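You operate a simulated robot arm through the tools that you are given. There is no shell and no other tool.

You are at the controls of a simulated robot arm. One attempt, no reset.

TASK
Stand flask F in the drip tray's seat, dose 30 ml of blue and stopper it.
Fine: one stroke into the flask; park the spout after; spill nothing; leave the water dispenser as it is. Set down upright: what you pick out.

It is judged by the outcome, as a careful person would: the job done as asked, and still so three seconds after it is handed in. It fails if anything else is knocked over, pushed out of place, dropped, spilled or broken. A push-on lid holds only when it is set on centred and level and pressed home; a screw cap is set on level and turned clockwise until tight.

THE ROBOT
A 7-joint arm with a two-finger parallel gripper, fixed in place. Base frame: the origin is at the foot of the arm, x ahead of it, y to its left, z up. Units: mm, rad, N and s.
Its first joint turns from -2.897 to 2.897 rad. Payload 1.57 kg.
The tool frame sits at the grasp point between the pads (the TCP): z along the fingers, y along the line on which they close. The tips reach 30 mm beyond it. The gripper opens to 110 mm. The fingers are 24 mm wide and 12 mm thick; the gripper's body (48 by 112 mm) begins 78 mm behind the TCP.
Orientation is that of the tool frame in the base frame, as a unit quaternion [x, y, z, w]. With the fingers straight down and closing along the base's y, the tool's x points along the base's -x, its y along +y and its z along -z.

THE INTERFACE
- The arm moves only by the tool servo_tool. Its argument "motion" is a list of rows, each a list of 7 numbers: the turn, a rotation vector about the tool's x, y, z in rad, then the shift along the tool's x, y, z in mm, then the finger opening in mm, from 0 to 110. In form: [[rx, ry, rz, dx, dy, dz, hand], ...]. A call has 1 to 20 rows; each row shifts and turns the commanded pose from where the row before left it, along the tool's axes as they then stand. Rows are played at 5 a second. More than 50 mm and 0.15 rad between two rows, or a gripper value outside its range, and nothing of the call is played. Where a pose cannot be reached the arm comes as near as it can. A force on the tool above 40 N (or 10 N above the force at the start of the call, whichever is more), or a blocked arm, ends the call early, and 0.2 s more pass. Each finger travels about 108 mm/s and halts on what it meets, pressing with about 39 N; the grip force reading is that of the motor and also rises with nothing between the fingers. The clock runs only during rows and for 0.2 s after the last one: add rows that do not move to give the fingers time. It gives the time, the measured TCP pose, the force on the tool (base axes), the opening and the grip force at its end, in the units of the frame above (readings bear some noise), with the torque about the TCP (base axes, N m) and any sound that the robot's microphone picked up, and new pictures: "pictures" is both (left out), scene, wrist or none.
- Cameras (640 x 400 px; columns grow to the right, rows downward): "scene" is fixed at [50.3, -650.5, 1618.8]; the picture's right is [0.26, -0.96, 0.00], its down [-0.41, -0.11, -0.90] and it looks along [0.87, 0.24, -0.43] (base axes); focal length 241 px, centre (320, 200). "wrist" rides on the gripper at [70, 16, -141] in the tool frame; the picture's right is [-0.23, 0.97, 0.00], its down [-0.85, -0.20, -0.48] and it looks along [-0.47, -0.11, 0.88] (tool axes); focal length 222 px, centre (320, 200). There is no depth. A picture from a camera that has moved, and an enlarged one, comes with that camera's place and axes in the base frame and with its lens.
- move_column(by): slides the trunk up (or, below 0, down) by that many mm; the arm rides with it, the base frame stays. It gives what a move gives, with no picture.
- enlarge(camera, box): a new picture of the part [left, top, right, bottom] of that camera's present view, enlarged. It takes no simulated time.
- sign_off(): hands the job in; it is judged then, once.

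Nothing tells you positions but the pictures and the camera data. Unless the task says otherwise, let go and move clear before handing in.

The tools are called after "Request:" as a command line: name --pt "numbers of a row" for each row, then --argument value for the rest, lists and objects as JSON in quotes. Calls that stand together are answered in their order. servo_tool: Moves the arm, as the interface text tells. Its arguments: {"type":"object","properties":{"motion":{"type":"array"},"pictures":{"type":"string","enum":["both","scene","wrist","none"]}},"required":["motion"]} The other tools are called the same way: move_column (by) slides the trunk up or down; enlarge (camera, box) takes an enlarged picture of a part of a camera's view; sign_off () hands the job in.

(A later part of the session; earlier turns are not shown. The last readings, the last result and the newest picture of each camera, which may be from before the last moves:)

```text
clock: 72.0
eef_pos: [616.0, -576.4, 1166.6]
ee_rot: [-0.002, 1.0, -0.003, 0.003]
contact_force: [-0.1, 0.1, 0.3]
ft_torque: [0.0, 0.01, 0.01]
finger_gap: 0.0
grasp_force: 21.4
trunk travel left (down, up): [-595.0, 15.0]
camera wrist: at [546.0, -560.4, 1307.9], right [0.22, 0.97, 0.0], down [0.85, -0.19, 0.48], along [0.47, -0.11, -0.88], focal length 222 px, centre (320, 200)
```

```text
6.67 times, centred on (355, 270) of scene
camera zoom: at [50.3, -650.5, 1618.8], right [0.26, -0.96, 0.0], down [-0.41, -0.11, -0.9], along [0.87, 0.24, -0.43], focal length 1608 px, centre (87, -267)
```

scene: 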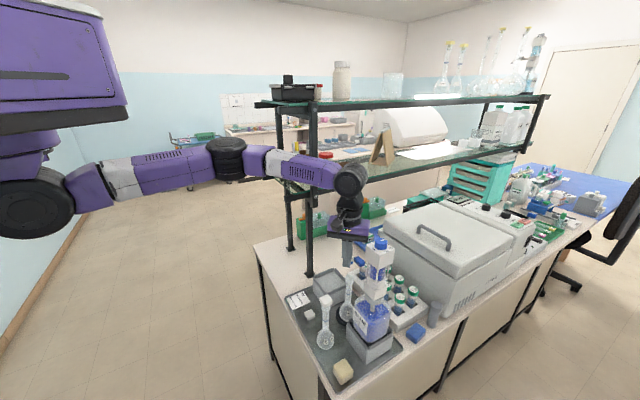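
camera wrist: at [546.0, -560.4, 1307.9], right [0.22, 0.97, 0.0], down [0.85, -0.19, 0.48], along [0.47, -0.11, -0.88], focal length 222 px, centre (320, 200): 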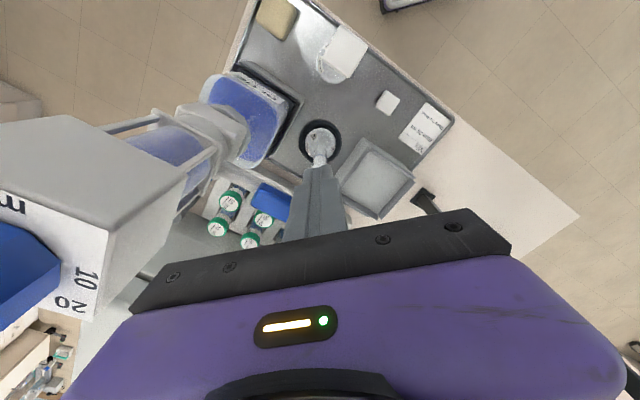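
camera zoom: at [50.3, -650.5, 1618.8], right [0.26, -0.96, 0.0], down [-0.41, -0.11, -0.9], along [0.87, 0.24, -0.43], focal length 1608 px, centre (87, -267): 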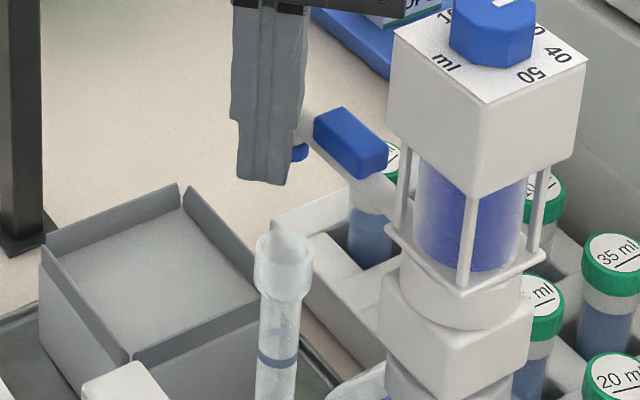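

The spout is near 51°, so it needs another few degrees. I'll push a bit more, then back away and look from above.

Request:
servo_tool --pt "0 0 0 -2.7 -1.4 0 0" --pt "0 0 0 -2.7 -1.5 0 0" --pt "0 0 0 0 0 0 0" --pt "0 0 0 10 10 0 0" --pt "0 0 0 15 20 0 0" --pt "0 0 0 0 0 -40 0" --pt "0 0 0 0 0 -40 0" --pt "0 0 0 0 0 0 0"

Request:
enlarge --camera "wrist" --box '[200, 60, 420, 240]'

Request:
enlarge --camera "scene" --box '[320, 240, 390, 320]'

```text
clock: 73.8
eef_pos: [593.1, -548.3, 1245.1]
ee_rot: [-0.003, 1.0, -0.002, 0.002]
contact_force: [0.4, -0.3, 0.2]
ft_torque: [0.0, 0.01, 0.0]
finger_gap: 0.2
grasp_force: 21.8
trunk travel left (down, up): [-595.0, 15.0]
camera wrist: at [523.6, -532.2, 1387.1], right [0.22, 0.97, 0.0], down [0.85, -0.19, 0.48], along [0.47, -0.11, -0.88], focal length 222 px, centre (320, 200)
```

scene: 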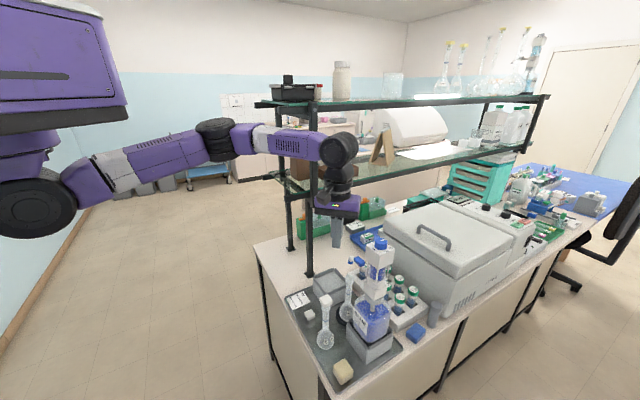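
wrist: 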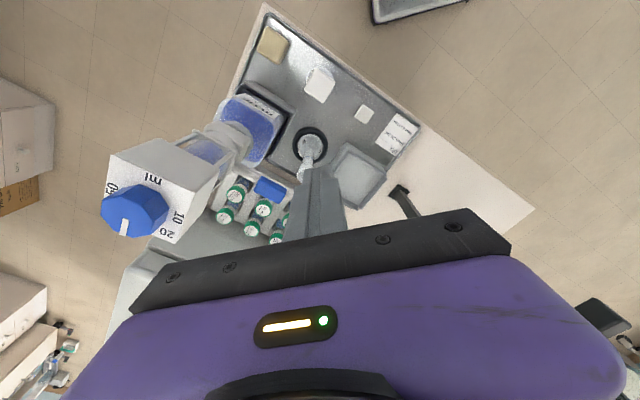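

```text
2.22 times, centred on (310, 150) of wrist
camera zoom: at [523.6, -532.2, 1387.1], right [0.22, 0.97, 0.0], down [0.85, -0.19, 0.48], along [0.47, -0.11, -0.88], focal length 494 px, centre (342, 311)
```

zoom: 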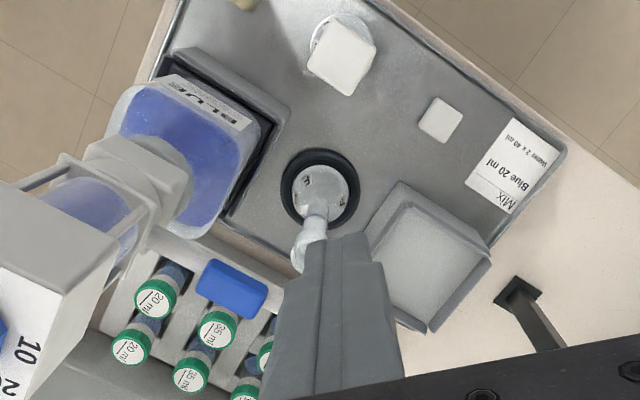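

```text
5.00 times, centred on (355, 280) of scene
camera zoom: at [50.3, -650.5, 1618.8], right [0.26, -0.96, 0.0], down [-0.41, -0.11, -0.9], along [0.87, 0.24, -0.43], focal length 1206 px, centre (145, -200)
```

zoom: 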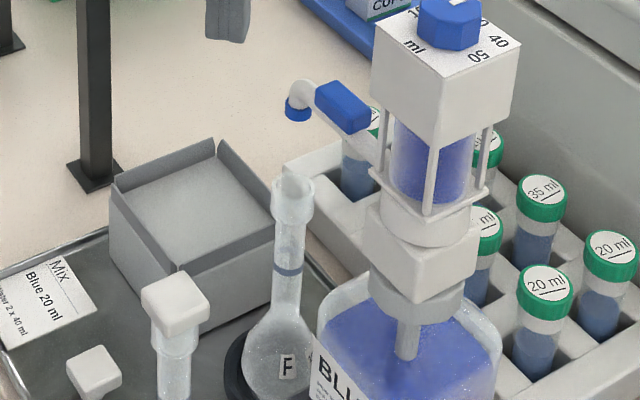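

From the scene view the spout tip lines up with the mouth within about 2 mm sideways. I'll move the hand aside to see it from above as well.

Request:
servo_tool --pt "0 0 0 0 35 0 0" --pt "0 0 0 0 35 0 0" --pt "0 0 0 0 0 0 0"

Request:
enlarge --camera "wrist" --box '[180, 80, 340, 240]'

Request:
enlarge --camera "scene" --box '[335, 245, 375, 295]'

```text
clock: 74.6
eef_pos: [593.7, -479.2, 1245.1]
ee_rot: [-0.003, 1.0, -0.004, 0.002]
contact_force: [0.1, 0.0, 0.0]
ft_torque: [-0.01, 0.03, 0.03]
finger_gap: 0.0
grasp_force: 21.5
trunk travel left (down, up): [-595.0, 15.0]
camera wrist: at [524.3, -463.4, 1386.6], right [0.22, 0.97, 0.0], down [0.85, -0.19, 0.48], along [0.47, -0.11, -0.88], focal length 222 px, centre (320, 200)
```

scene: 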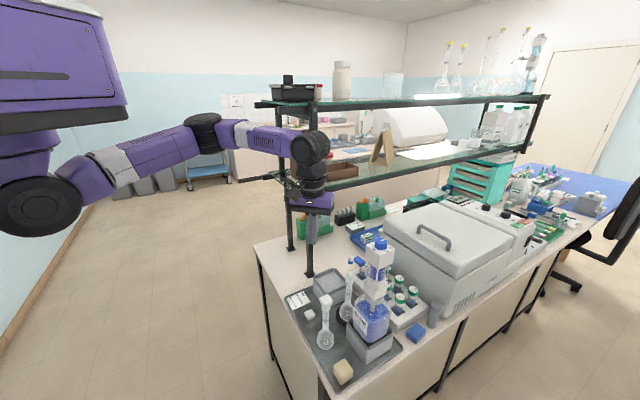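
wrist: 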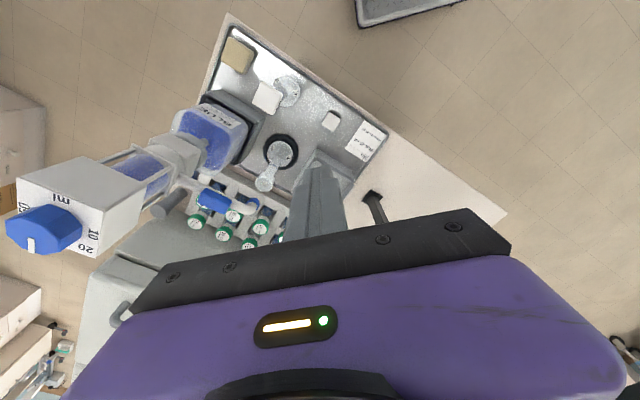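

```text
2.50 times, centred on (260, 160) of wrist
camera zoom: at [524.3, -463.4, 1386.6], right [0.22, 0.97, 0.0], down [0.85, -0.19, 0.48], along [0.47, -0.11, -0.88], focal length 555 px, centre (470, 300)
```

zoom: 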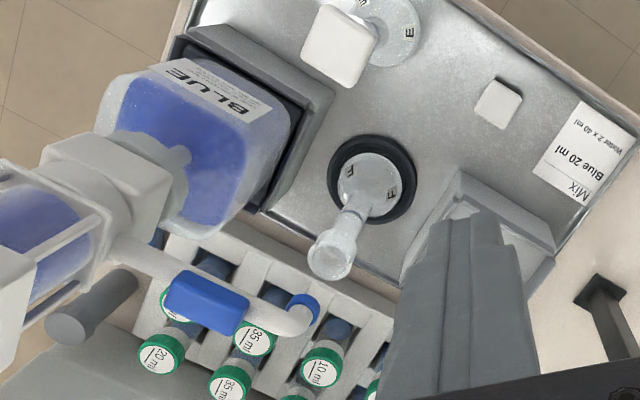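

```text
8.00 times, centred on (355, 270) of scene
camera zoom: at [50.3, -650.5, 1618.8], right [0.26, -0.96, 0.0], down [-0.41, -0.11, -0.9], along [0.87, 0.24, -0.43], focal length 1930 px, centre (40, -360)
```

zoom: 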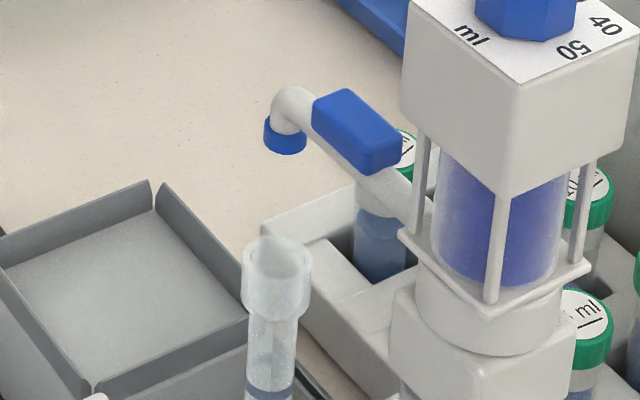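

The spout tip is at about (647.5,-583) and the mouth at (650.4,-584), so it is about 3 mm short. I'll retrace the path and nudge it 2 mm further to centre it.

Request:
servo_tool --pt "0 0 0 0 -35 0 0" --pt "0 0 0 0 -35 0 0" --pt "0 0 0 0 0 40 0" --pt "0 0 0 0 0 40 0" --pt "0 0 0 -15 -20 0 0" --pt "0 0 0 -10 -10 0 0" --pt "0 0 0 -1.9 -1.2 0 0" --pt "0 0 0 0 0 0 0" --pt "0 0 0 10 10 0 0" --pt "0 0 0 15 20 0 0" --pt "0 0 0 0 0 -40 0" --pt "0 0 0 0 0 -40 0" --pt "0 0 0 0 35 0 0" --pt "0 0 0 0 35 0 0" --pt "0 0 0 0 0 0 0"

Request:
enlarge --camera "wrist" --box '[180, 80, 340, 240]'

Request:
enlarge --camera "scene" --box '[335, 245, 375, 295]'

```text
clock: 77.8
eef_pos: [596.1, -480.4, 1245.3]
ee_rot: [-0.002, 1.0, -0.002, 0.002]
contact_force: [-0.6, 0.3, -0.6]
ft_torque: [-0.01, 0.02, 0.0]
finger_gap: 0.0
grasp_force: 21.0
trunk travel left (down, up): [-595.0, 15.0]
camera wrist: at [526.9, -464.0, 1388.1], right [0.22, 0.97, 0.0], down [0.85, -0.19, 0.48], along [0.47, -0.11, -0.88], focal length 222 px, centre (320, 200)
```

scene: 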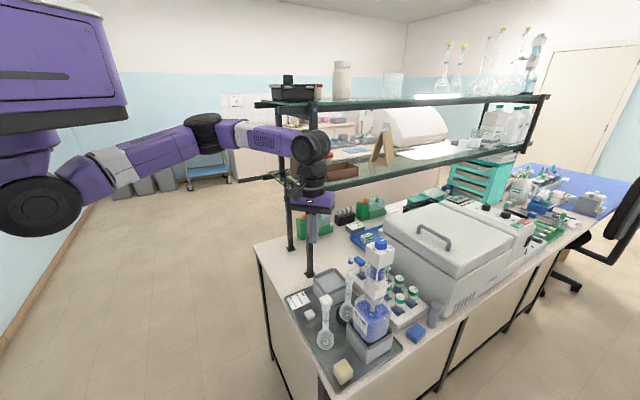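
wrist: 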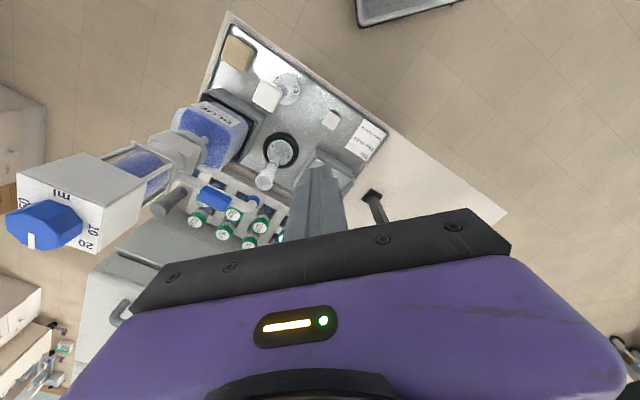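

```text
2.50 times, centred on (260, 160) of wrist
camera zoom: at [526.9, -464.0, 1388.1], right [0.22, 0.97, 0.0], down [0.85, -0.19, 0.48], along [0.47, -0.11, -0.88], focal length 555 px, centre (470, 300)
```

zoom: 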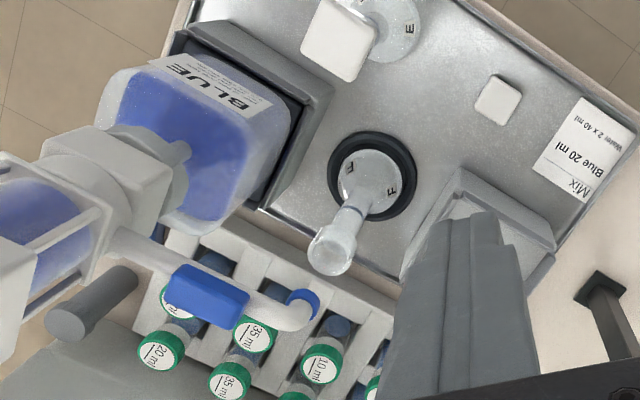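

```text
8.00 times, centred on (355, 270) of scene
camera zoom: at [50.3, -650.5, 1618.8], right [0.26, -0.96, 0.0], down [-0.41, -0.11, -0.9], along [0.87, 0.24, -0.43], focal length 1930 px, centre (40, -360)
```

zoom: 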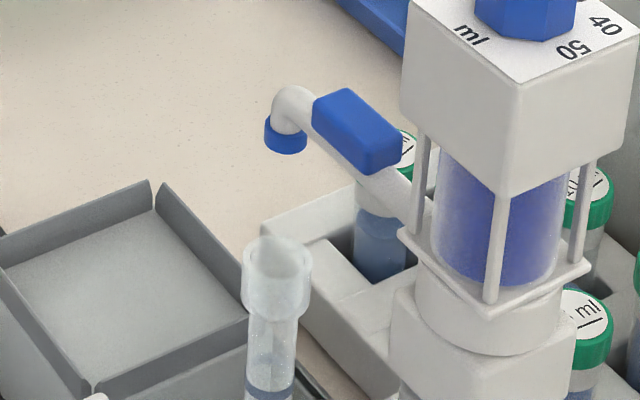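

The spout did not move on the second nudge, so it seems to sit in a detent over the seat, lined up with the mouth. Next I'll go above the pump head, with the hand squared to its box, ready for the stroke.

Request:
servo_tool --pt "0 0 0 0 0 -45 20" --pt "0 0 0 0 0 -45 50" --pt "0 0 -0.134 0 0 0 80" --pt "0 0 -0.134 0 0 0 80" --pt "0 0 -0.134 0 0 0 80" --pt "0 0 -0.134 0 0 0 80" --pt "0 0 -0.134 0 0 0 80" --pt "0 0 -0.134 0 0 0 80" --pt "0 0 0 30.2 -22 0 80" --pt "0 0 0 30.2 -22 0 80" --pt "0 0 0 30.2 -22 0 80" --pt "0 0 0 30.2 -22 0 80" --pt "0 0 0 30.2 -22 0 80" --pt "0 0 0 0 0 0 80"

Request:
enlarge --camera "wrist" --box '[240, 60, 400, 220]'

Request:
enlarge --camera "scene" --box '[340, 210, 420, 310]'

```text
clock: 80.8
eef_pos: [567.2, -657.6, 1335.1]
ee_rot: [-0.393, 0.92, -0.003, 0.001]
contact_force: [-0.9, -0.2, -0.3]
ft_torque: [0.01, -0.04, -0.02]
finger_gap: 79.9
grasp_force: 0.0
out of reach, approached as far as the arm can: row 13
trunk travel left (down, up): [-595.0, 15.0]
camera wrist: at [507.3, -695.9, 1477.3], right [-0.55, 0.84, -0.01], down [0.73, 0.48, 0.48], along [0.41, 0.26, -0.88], focal length 222 px, centre (320, 200)
```

scene: 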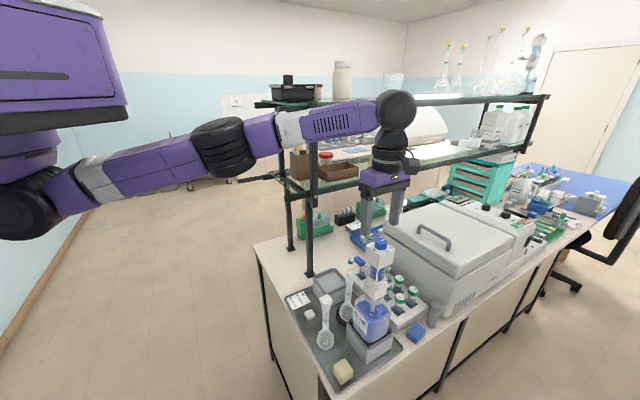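
wrist: 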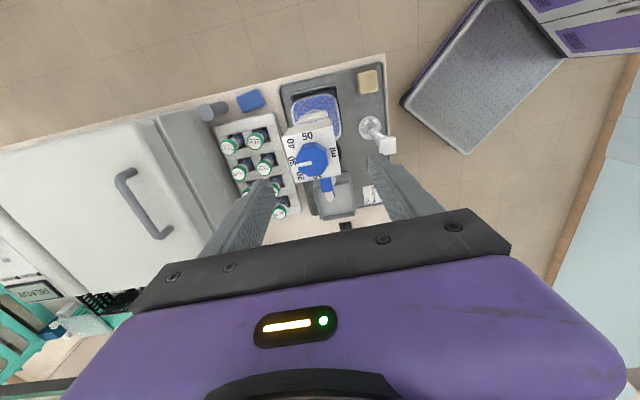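

```text
2.50 times, centred on (320, 140) of wrist
camera zoom: at [507.3, -695.9, 1477.3], right [-0.55, 0.84, -0.01], down [0.73, 0.48, 0.48], along [0.41, 0.26, -0.88], focal length 555 px, centre (320, 350)
```

zoom: 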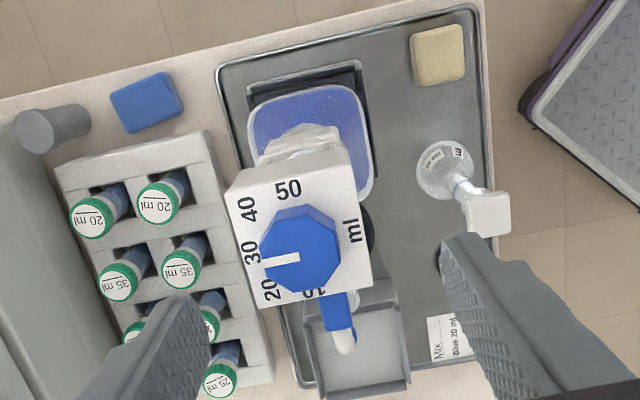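

```text
4.00 times, centred on (380, 260) of scene
camera zoom: at [50.3, -650.5, 1618.8], right [0.26, -0.96, 0.0], down [-0.41, -0.11, -0.9], along [0.87, 0.24, -0.43], focal length 965 px, centre (80, -40)
```

zoom: 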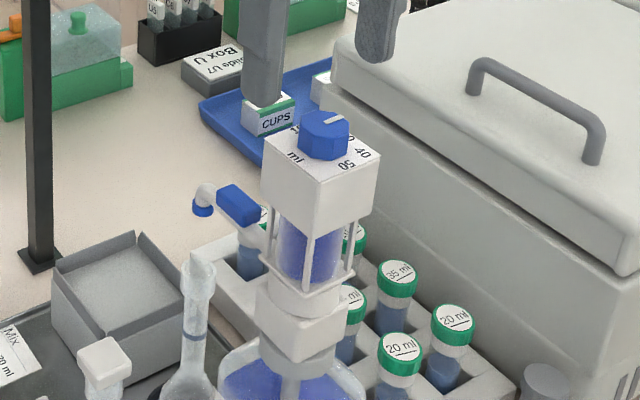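

The dial still points at 30 and the spout points at the flask. I'll descend around the head box, centring on (570,-665).

Request:
servo_tool --pt "0 0 0 0 0 35 80" --pt "0 0 0 3.4 -7.1 0 80" --pt "0 0 0 0 0 25 80" --pt "0 0 0 0 0 28 80" --pt "0 0 0 0 0 0 80"

Request:
enlarge --camera "wrist" --box '[240, 80, 400, 240]'

Request:
enlarge --camera "scene" --box '[350, 220, 410, 300]'

```text
clock: 82.0
eef_pos: [572.2, -666.5, 1247.1]
ee_rot: [-0.393, 0.92, -0.004, 0.001]
contact_force: [-0.2, 0.4, -0.3]
ft_torque: [0.03, 0.0, 0.0]
finger_gap: 80.4
grasp_force: 0.0
trunk travel left (down, up): [-595.0, 15.0]
camera wrist: at [512.0, -705.3, 1389.2], right [-0.55, 0.84, -0.01], down [0.73, 0.48, 0.48], along [0.4, 0.26, -0.88], focal length 222 px, centre (320, 200)
```

scene: 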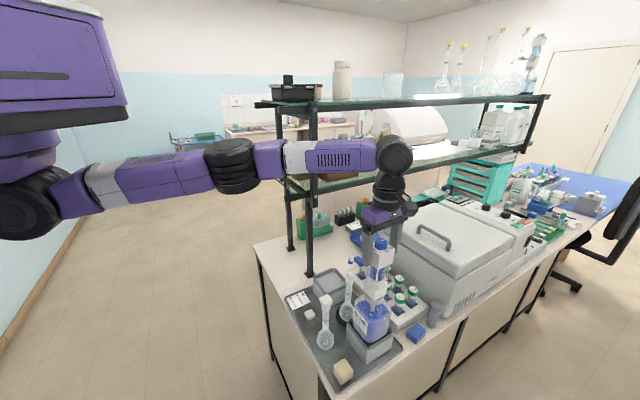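
wrist: 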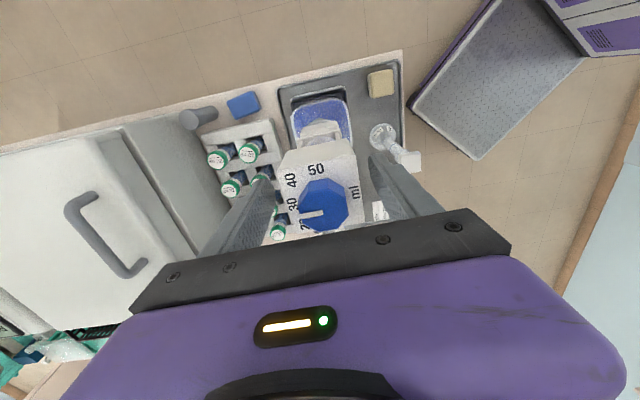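

```text
2.50 times, centred on (320, 160) of wrist
camera zoom: at [512.0, -705.3, 1389.2], right [-0.55, 0.84, -0.01], down [0.73, 0.48, 0.48], along [0.4, 0.26, -0.88], focal length 555 px, centre (320, 300)
```

zoom: 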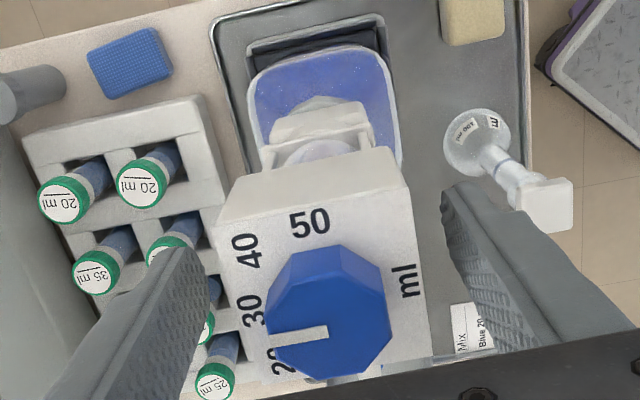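

```text
5.00 times, centred on (380, 260) of scene
camera zoom: at [50.3, -650.5, 1618.8], right [0.26, -0.96, 0.0], down [-0.41, -0.11, -0.9], along [0.87, 0.24, -0.43], focal length 1206 px, centre (20, -100)
```

zoom: 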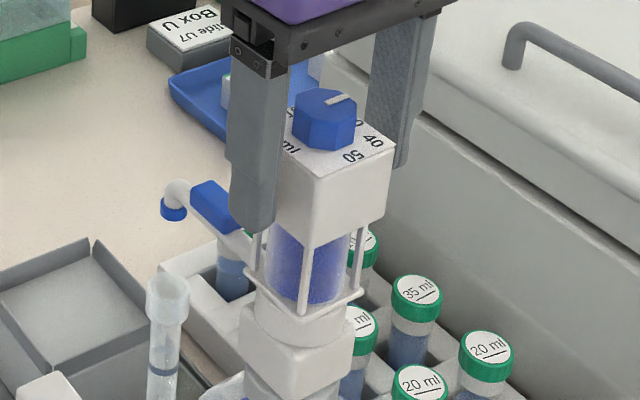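

The fingers straddle the head box. I'll close on it gently in steps.

Request:
servo_tool --pt "0 0 0 0 0 0 68" --pt "0 0 0 0 0 0 62" --pt "0 0 0 0 0 0 58" --pt "0 0 0 0 0 0 55" --pt "0 0 0 0 0 0 52" --pt "0 0 0 0 0 0 49" --pt "0 0 0 0 0 0 46" --pt "0 0 0 0 0 0 46"

Request:
enlarge --camera "scene" --box '[340, 220, 420, 330]'

```text
clock: 83.8
eef_pos: [571.0, -666.6, 1248.1]
ee_rot: [-0.393, 0.919, -0.003, 0.001]
contact_force: [-2.9, 2.6, 1.8]
ft_torque: [0.57, 0.63, -0.35]
finger_gap: 51.5
grasp_force: 38.7
trunk travel left (down, up): [-595.0, 15.0]
camera wrist: at [511.6, -705.0, 1389.4], right [-0.55, 0.84, -0.01], down [0.73, 0.48, 0.48], along [0.4, 0.26, -0.88], focal length 222 px, centre (320, 200)
```

scene: 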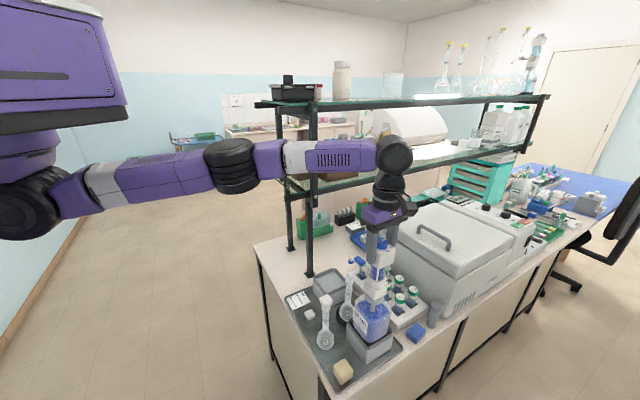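
wrist: 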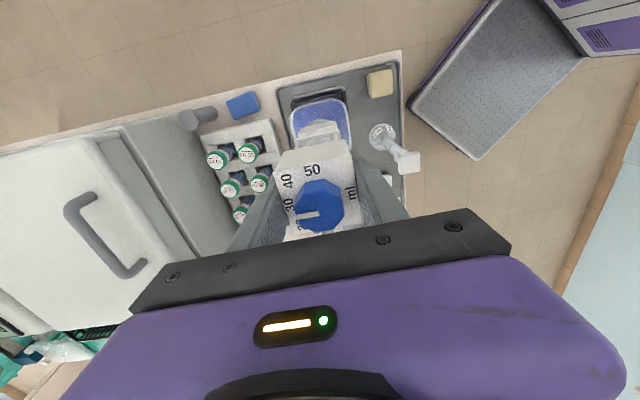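

```text
3.64 times, centred on (380, 275) of scene
camera zoom: at [50.3, -650.5, 1618.8], right [0.26, -0.96, 0.0], down [-0.41, -0.11, -0.9], along [0.87, 0.24, -0.43], focal length 877 px, centre (102, -73)
```

zoom: 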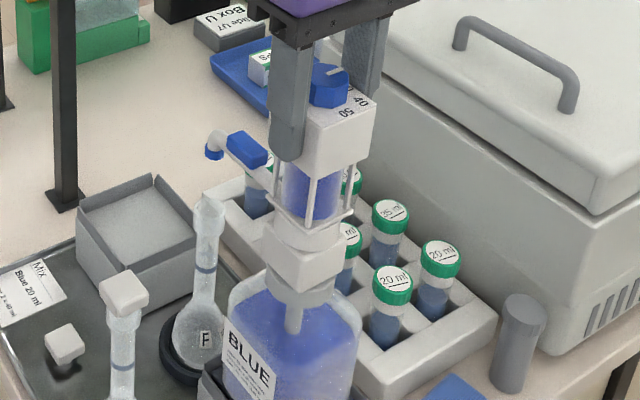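

The box is gripped at 51.5 mm. I'll relieve the slight side load and test a gentle upward pull.

Request:
servo_tool --pt "0 0 0 0 0.7 0 46" --pt "0 0 0 0 0 -1 46" --pt "0 0 0 0 0 -1 46" --pt "0 0 0 0 0 -1 46" --pt "0 0 0 0 0 0 46" --pictures "scene"

Request:
enlarge --camera "scene" --box '[340, 220, 420, 330]'

```text
clock: 85.0
eef_pos: [571.4, -665.6, 1250.2]
ee_rot: [-0.393, 0.919, -0.002, 0.002]
contact_force: [-3.4, 0.6, -11.7]
ft_torque: [0.28, 0.99, -0.28]
finger_gap: 51.4
grasp_force: 39.0
trunk travel left (down, up): [-595.0, 15.0]
```

scene: 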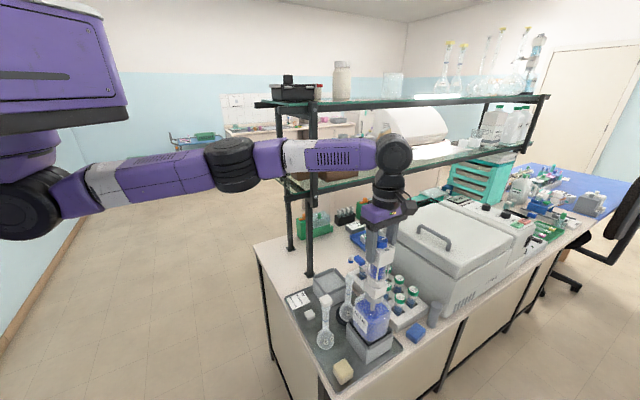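

```text
3.64 times, centred on (380, 275) of scene
camera zoom: at [50.3, -650.5, 1618.8], right [0.26, -0.96, 0.0], down [-0.41, -0.11, -0.9], along [0.87, 0.24, -0.43], focal length 877 px, centre (102, -73)
```

zoom: 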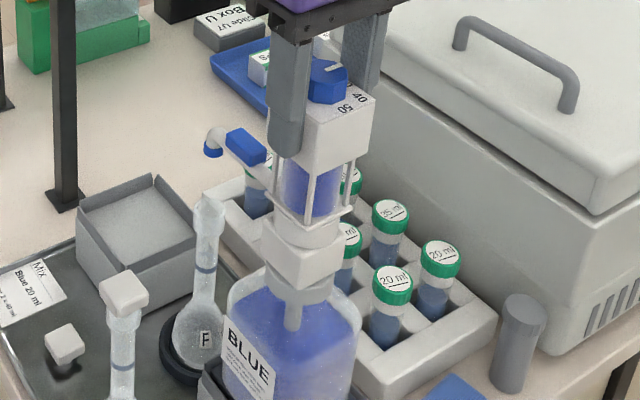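

The whole bottle came up slightly at 11.7 N, its weight, so the head does not lift; it must be a press-down pump. I'll set it straight back down.

Request:
servo_tool --pt "0 0 0 0 0 1 46" --pt "0 0 0 0 0 1 46" --pt "0 0 0 0 0 0.7 46" --pt "0 0 0 0 0 0 46" --pictures "scene"

Request:
enlarge --camera "scene" --box '[340, 220, 420, 330]'

```text
clock: 86.0
eef_pos: [571.9, -665.1, 1248.3]
ee_rot: [-0.393, 0.919, -0.003, 0.001]
contact_force: [-2.9, 4.4, -6.9]
ft_torque: [0.79, 1.04, -0.19]
finger_gap: 51.7
grasp_force: 39.0
trunk travel left (down, up): [-595.0, 15.0]
```

scene: 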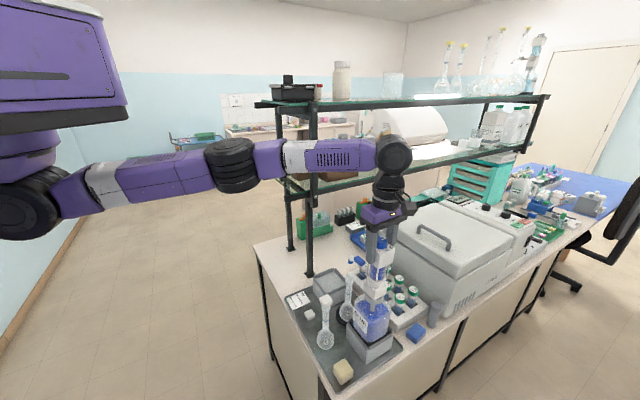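

```text
3.64 times, centred on (380, 275) of scene
camera zoom: at [50.3, -650.5, 1618.8], right [0.26, -0.96, 0.0], down [-0.41, -0.11, -0.9], along [0.87, 0.24, -0.43], focal length 877 px, centre (102, -73)
```

zoom: 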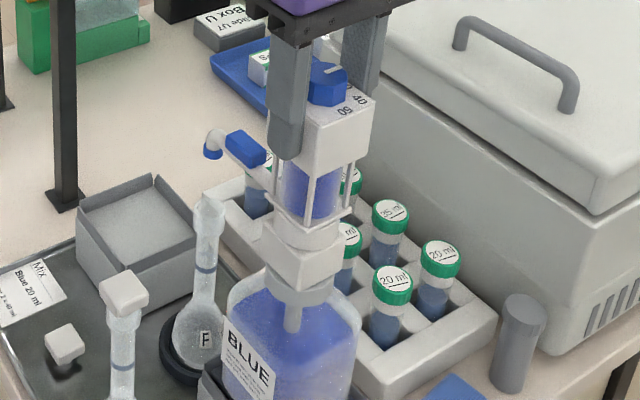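

Request:
servo_tool --pt "0 0 0 0 0.4 0.5 46" --pt "0 0 0 0 0 0 46" --pictures "none"

```text
clock: 86.6
eef_pos: [572.0, -664.2, 1247.3]
ee_rot: [-0.393, 0.919, -0.003, 0.001]
contact_force: [-2.1, 1.7, -7.5]
ft_torque: [0.35, 0.55, -0.11]
finger_gap: 51.5
grasp_force: 39.3
trunk travel left (down, up): [-595.0, 15.0]
```

Request:
servo_tool --pt "0 0 0 0 0 0.6 46" --pt "0 0 0 0 0 0 46" --pictures "none"

Request:
enlarge --camera "scene" --box '[340, 260, 400, 360]'

```text
clock: 87.2
eef_pos: [570.7, -664.1, 1247.5]
ee_rot: [-0.393, 0.92, -0.003, 0.001]
contact_force: [-1.3, 1.0, -4.7]
ft_torque: [0.32, 0.0, -0.24]
finger_gap: 51.3
grasp_force: 38.8
trunk travel left (down, up): [-595.0, 15.0]
```

```text
4.00 times, centred on (370, 310) of scene
camera zoom: at [50.3, -650.5, 1618.8], right [0.26, -0.96, 0.0], down [-0.41, -0.11, -0.9], along [0.87, 0.24, -0.43], focal length 965 px, centre (120, -240)
```

zoom: 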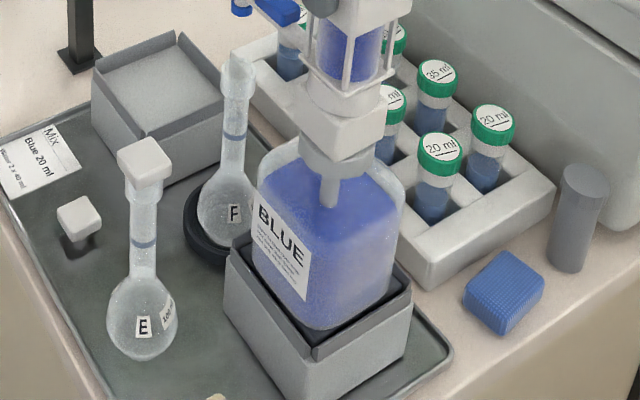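

Request:
servo_tool --pt "0 0 0 0 0 0.6 46" --pt "0 0 0 0 0 0 46" --pictures "none"

```text
clock: 87.8
eef_pos: [570.1, -663.7, 1248.0]
ee_rot: [-0.393, 0.919, -0.003, 0.0]
contact_force: [-0.8, 0.8, -0.4]
ft_torque: [0.41, -0.34, -0.26]
finger_gap: 51.5
grasp_force: 39.3
trunk travel left (down, up): [-595.0, 15.0]
```

The bottle's weight is fully back on its holder. I'll release the box, rise just above the knob and close the fingers so I can press straight down on its centre.

Request:
servo_tool --pt "0 0 0 0 0 0 53" --pt "0 0 0 0 0 0 60" --pt "0 0 0 0 0 0 80" --pt "0 0 0 0 0 -35 80" --pt "0 0 0 0 0 -33 80" --pt "0 0 0 0 0 0 40" --pt "0 0 0 0 0 0 0" --pt "0 0 0 0 0 0 0"

Request:
enlarge --camera "scene" --box '[340, 200, 420, 310]'

Request:
enlarge --camera "wrist" --box '[240, 80, 400, 240]'

```text
clock: 89.6
eef_pos: [569.5, -663.0, 1313.6]
ee_rot: [-0.393, 0.919, -0.004, 0.001]
contact_force: [0.0, -0.6, 0.3]
ft_torque: [-0.03, -0.01, 0.0]
finger_gap: 0.0
grasp_force: 20.8
trunk travel left (down, up): [-595.0, 15.0]
camera wrist: at [510.1, -702.1, 1456.0], right [-0.55, 0.84, -0.01], down [0.73, 0.48, 0.48], along [0.4, 0.26, -0.88], focal length 222 px, centre (320, 200)
```

scene: 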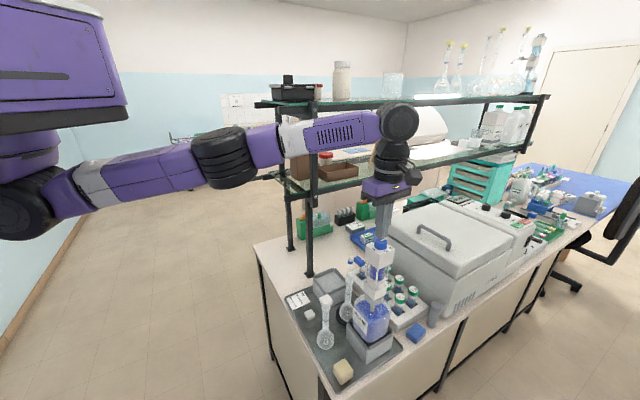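
wrist: 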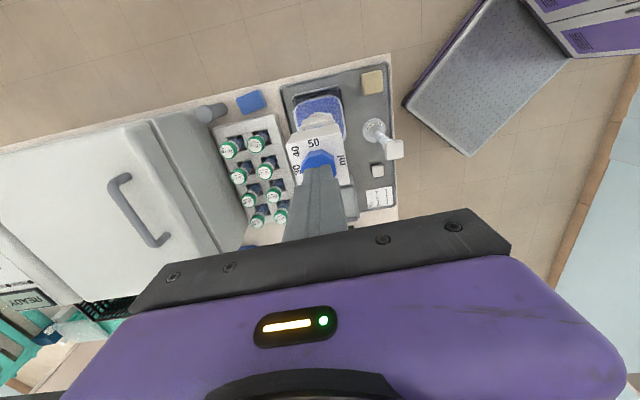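

```text
3.64 times, centred on (380, 255) of scene
camera zoom: at [50.3, -650.5, 1618.8], right [0.26, -0.96, 0.0], down [-0.41, -0.11, -0.9], along [0.87, 0.24, -0.43], focal length 877 px, centre (102, 0)
```

zoom: 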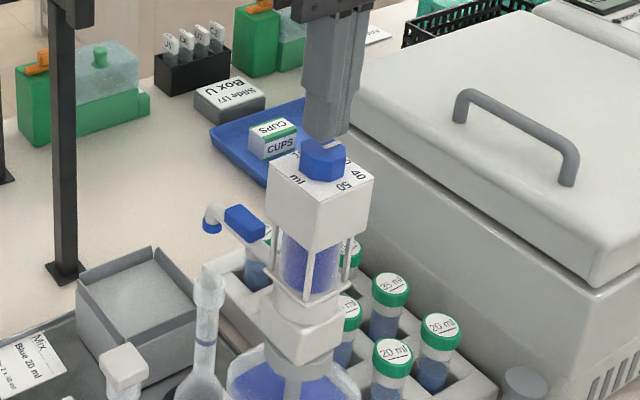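

```text
2.50 times, centred on (320, 160) of wrist
camera zoom: at [510.1, -702.1, 1456.0], right [-0.55, 0.84, -0.01], down [0.73, 0.48, 0.48], along [0.4, 0.26, -0.88], focal length 555 px, centre (320, 300)
```

zoom: 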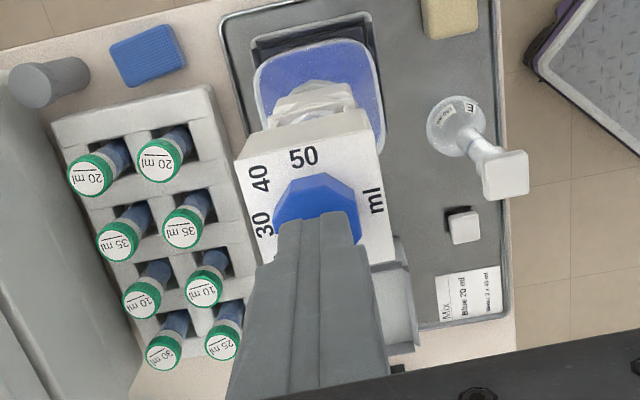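

Before pressing, I'll re-check that the spout is still over the mouth.

Request:
enlarge --camera "scene" --box '[335, 245, 375, 295]'

Request:
enlarge --camera "scene" --box '[340, 270, 400, 360]'

```text
8.00 times, centred on (355, 270) of scene
camera zoom: at [50.3, -650.5, 1618.8], right [0.26, -0.96, 0.0], down [-0.41, -0.11, -0.9], along [0.87, 0.24, -0.43], focal length 1930 px, centre (40, -360)
```

zoom: 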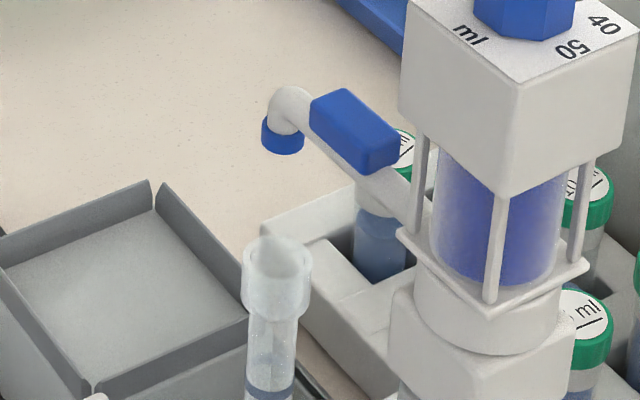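

```text
4.44 times, centred on (370, 315) of scene
camera zoom: at [50.3, -650.5, 1618.8], right [0.26, -0.96, 0.0], down [-0.41, -0.11, -0.9], along [0.87, 0.24, -0.43], focal length 1072 px, centre (98, -311)
```

zoom: 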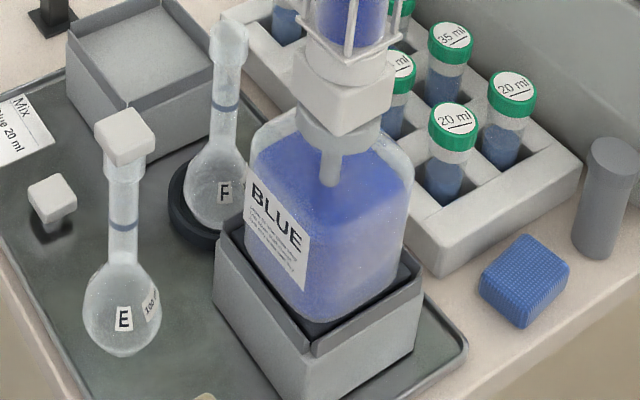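

Request:
enlarge --camera "scene" --box '[342, 255, 362, 285]'

```text
13.33 times, centred on (352, 270) of scene
camera zoom: at [50.3, -650.5, 1618.8], right [0.26, -0.96, 0.0], down [-0.41, -0.11, -0.9], along [0.87, 0.24, -0.43], focal length 3217 px, centre (-107, -733)
```

zoom: 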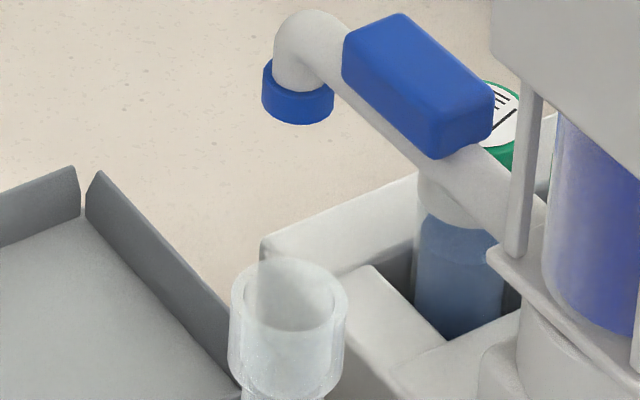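

The tip and mouth line up within about 1.5 mm in this view. I'll press down on the knob in small steps and watch the force.

Request:
servo_tool --pt "0 0 0 0 0 4 0" --pt "0 0 0 0 0 3 0" --pt "0 0 0 0 0 2 0" --pt "0 0 0 0 0 2 0" --pt "0 0 0 0 0 0 0" --pictures "scene"

Request:
enlarge --camera "scene" --box '[340, 215, 400, 315]'

```text
clock: 90.8
eef_pos: [569.7, -665.6, 1303.7]
ee_rot: [-0.393, 0.919, -0.004, 0.001]
contact_force: [-0.6, 0.4, -0.3]
ft_torque: [0.02, 0.0, 0.03]
finger_gap: 0.0
grasp_force: 21.1
trunk travel left (down, up): [-595.0, 15.0]
```

scene: 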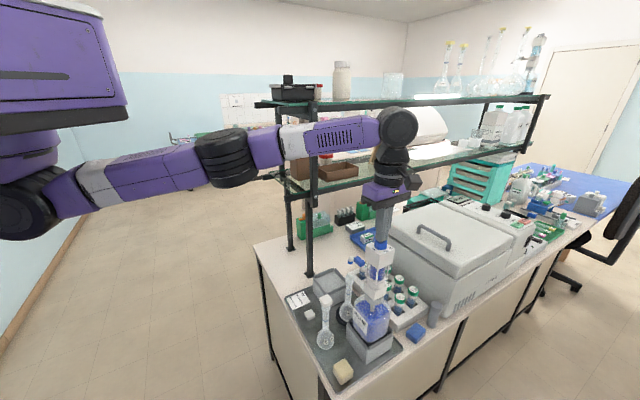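

```text
4.00 times, centred on (370, 265) of scene
camera zoom: at [50.3, -650.5, 1618.8], right [0.26, -0.96, 0.0], down [-0.41, -0.11, -0.9], along [0.87, 0.24, -0.43], focal length 965 px, centre (120, -60)
```

zoom: 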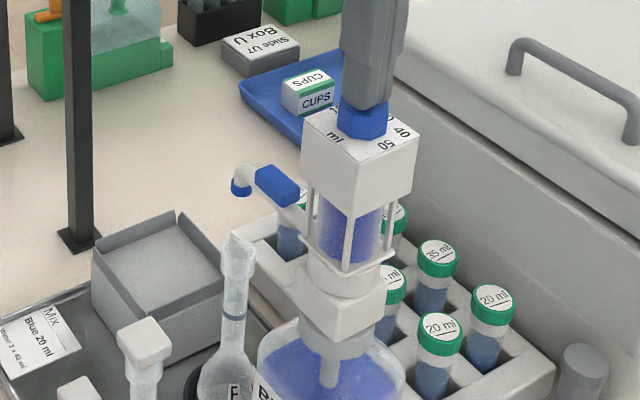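

I'm about at the knob. I'll now make one smooth, continuous press until the stroke ends.

Request:
servo_tool --pt "0 0 0 0 0 3 0" --pt "0 0 0 0 0 3 0" --pt "0 0 0 0 0 3 0" --pt "0 0 0 0 0 3 0" --pt "0 0 0 0 0 3 0" --pt "0 0 0 0 0 3 0" --pt "0 0 0 0 0 3 0" --pt "0 0 0 0 0 3 0" --pt "0 0 0 0 0 3 0" --pt "0 0 0 0 0 3 0" --pt "0 0 0 0 0 3 0" --pt "0 0 0 0 0 3 0" --pt "0 0 0 0 0 3 0" --pt "0 0 0 0 0 3 0" --pt "0 0 0 0 0 3 0" --pt "0 0 0 0 0 3 0" --pt "0 0 0 0 0 3 0" --pt "0 0 0 0 0 0 0" --pictures "scene"

Request:
enlarge --camera "scene" --box '[330, 225, 400, 335]'

```text
clock: 93.3
eef_pos: [571.2, -664.8, 1277.5]
ee_rot: [-0.394, 0.919, -0.008, 0.0]
contact_force: [-1.5, 3.2, 14.6]
ft_torque: [0.16, 0.03, -0.01]
finger_gap: 0.0
grasp_force: 21.2
trunk travel left (down, up): [-595.0, 15.0]
heard: click
stopped in row 12: the force on the tool passed its limit at 44 N (the readings are from after the stop); the commanded pose is now the measured one
```

scene: 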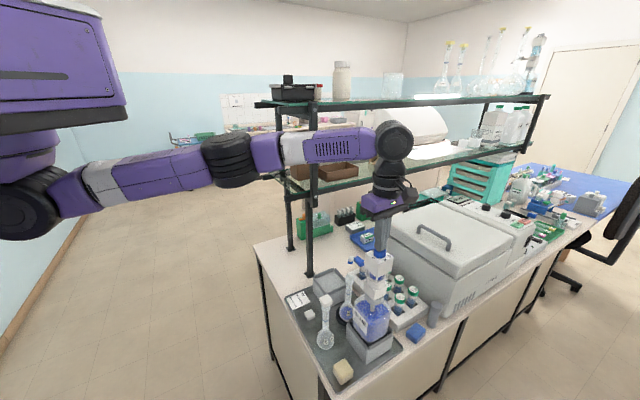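

```text
3.64 times, centred on (365, 280) of scene
camera zoom: at [50.3, -650.5, 1618.8], right [0.26, -0.96, 0.0], down [-0.41, -0.11, -0.9], along [0.87, 0.24, -0.43], focal length 877 px, centre (156, -91)
```

zoom: 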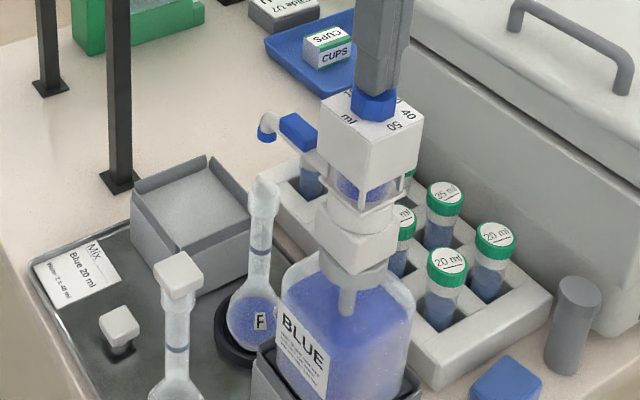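

The stroke went down about 27 mm and ended with a click, and flask F now holds blue liquid. I'll ease up slowly and check the head and the flask.

Request:
servo_tool --pt "0 0 0 0 0 -2 0" --pt "0 0 0 0 0 -3 0" --pt "0 0 0 0 0 -4 0" --pt "0 0 0 0 0 -5 0" --pt "0 0 0 0 0 -5 0" --pt "0 0 0 0 0 -5 0" --pt "0 0 0 0 0 -5 0" --pt "0 0 0 0 0 -5 0" --pt "0 0 0 0 0 -5 0" --pt "0 0 0 0 0 -5 0" --pt "0 0 0 0 0 0 0" --pt "0 0 0 0 0 0 0"

Request:
enlarge --camera "scene" --box '[330, 225, 400, 335]'

Request:
enlarge --camera "scene" --box '[335, 255, 375, 325]'

```text
clock: 95.9
eef_pos: [571.1, -663.6, 1318.1]
ee_rot: [-0.393, 0.919, -0.006, 0.001]
contact_force: [0.2, 0.9, -0.6]
ft_torque: [-0.02, 0.0, 0.01]
finger_gap: 0.0
grasp_force: 21.5
trunk travel left (down, up): [-595.0, 15.0]
camera wrist: at [510.6, -700.6, 1460.2], right [-0.55, 0.84, -0.01], down [0.73, 0.49, 0.48], along [0.41, 0.25, -0.88], focal length 222 px, centre (320, 200)
```

scene: 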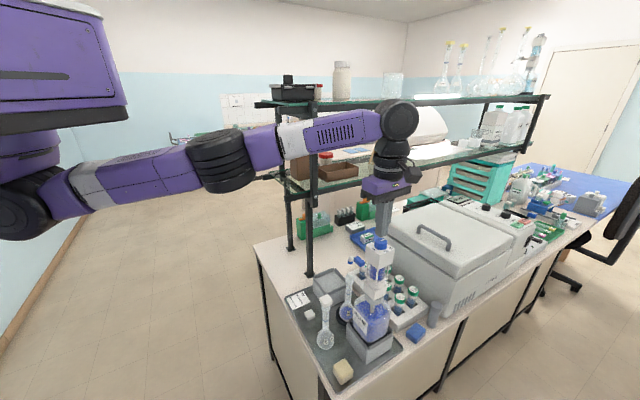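
wrist: 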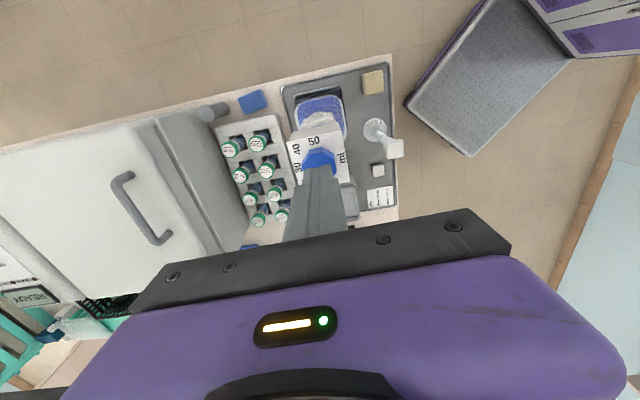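

```text
3.64 times, centred on (365, 280) of scene
camera zoom: at [50.3, -650.5, 1618.8], right [0.26, -0.96, 0.0], down [-0.41, -0.11, -0.9], along [0.87, 0.24, -0.43], focal length 877 px, centre (156, -91)
```

zoom: 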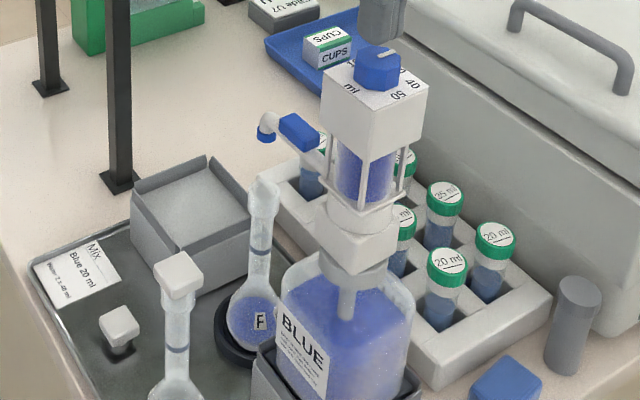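

```text
5.71 times, centred on (355, 290) of scene
camera zoom: at [50.3, -650.5, 1618.8], right [0.26, -0.96, 0.0], down [-0.41, -0.11, -0.9], along [0.87, 0.24, -0.43], focal length 1379 px, centre (120, -314)
```

zoom: 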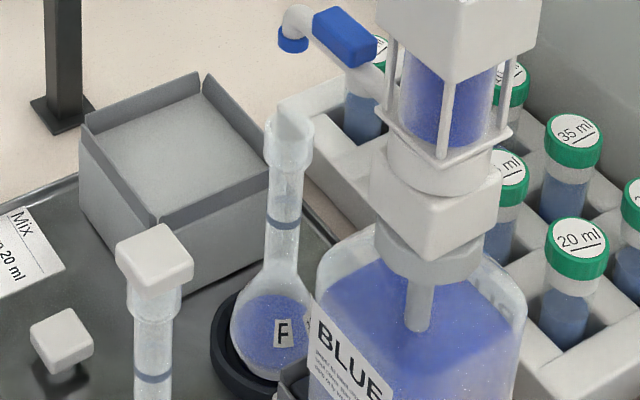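

The dose went in cleanly, the head has sprung back and nothing is spilled. To park the spout I'll come at it from its other side, so I'll first move off the head and turn the hand.

Request:
servo_tool --pt "0 0 0 -29.3 19.5 0 0" --pt "0 0 0 -29.3 19.5 0 0" --pt "0 0 0 -29.3 19.5 0 0" --pt "0 0 0.1326 0 0 0 0" --pt "0 0 0.1326 0 0 0 0" --pt "0 0 0.1326 0 0 0 0" --pt "0 0 0.1326 0 0 0 0" --pt "0 0 0.1326 0 0 0 0" --pt "0 0 0.1326 0 0 0 0" --pt "0 0 0.1326 0 0 0 0" --pt "0 0 0.1326 0 0 0 0" --pt "0 0 0.1326 0 0 0 0" --pt "0 0 0.1326 0 0 0 0" --pt "0 0 0 0 0 0 0"

```text
clock: 98.9
eef_pos: [623.0, -633.6, 1333.6]
ee_rot: [0.258, 0.966, -0.004, 0.003]
contact_force: [-0.2, -0.6, -0.3]
ft_torque: [-0.01, 0.01, 0.04]
finger_gap: 0.2
grasp_force: 21.6
out of reach, approached as far as the arm can: row 1, 2, 3
trunk travel left (down, up): [-595.0, 15.0]
camera wrist: at [570.2, -583.7, 1475.8], right [0.68, 0.73, 0.0], down [0.64, -0.59, 0.49], along [0.35, -0.33, -0.87], focal length 222 px, centre (320, 200)
```

scene: 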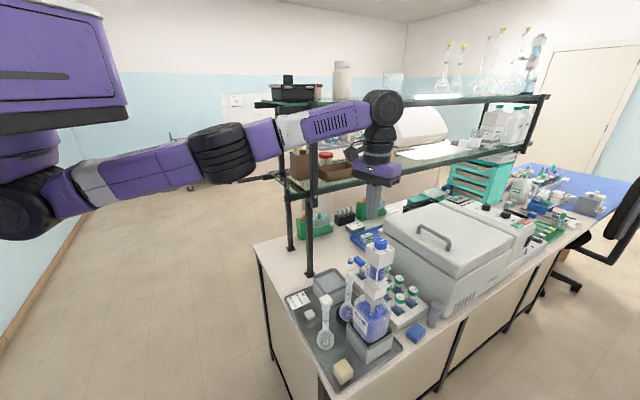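
wrist: 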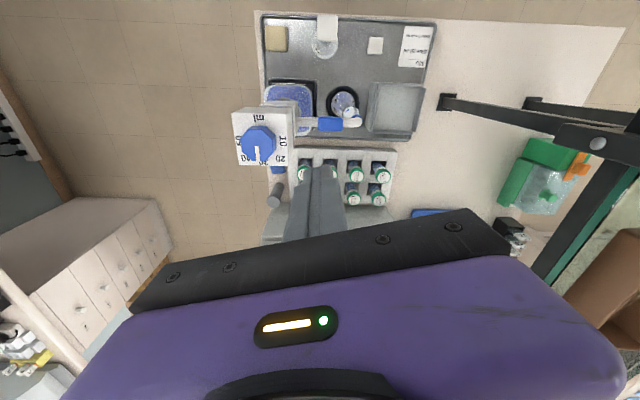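

The approach was at the edge of reach and left me at (623,-634,1334), clear of everything with the right hand angle. I'll come down to a reachable height and then shift to the far side of the spout.

Request:
servo_tool --pt "0 0 0 0 0 30 0" --pt "0 0 0 0 0 30 0" --pt "0 0 0 0 0 30 0" --pt "0 0 0 0 0 0 0" --pictures "none"

```text
clock: 99.9
eef_pos: [630.2, -645.7, 1245.3]
ee_rot: [0.256, 0.967, -0.004, 0.004]
contact_force: [-0.6, 0.8, -0.1]
ft_torque: [0.03, 0.0, 0.0]
finger_gap: 0.0
grasp_force: 21.1
out of reach, approached as far as the arm can: row 1, 2
trunk travel left (down, up): [-595.0, 15.0]
```

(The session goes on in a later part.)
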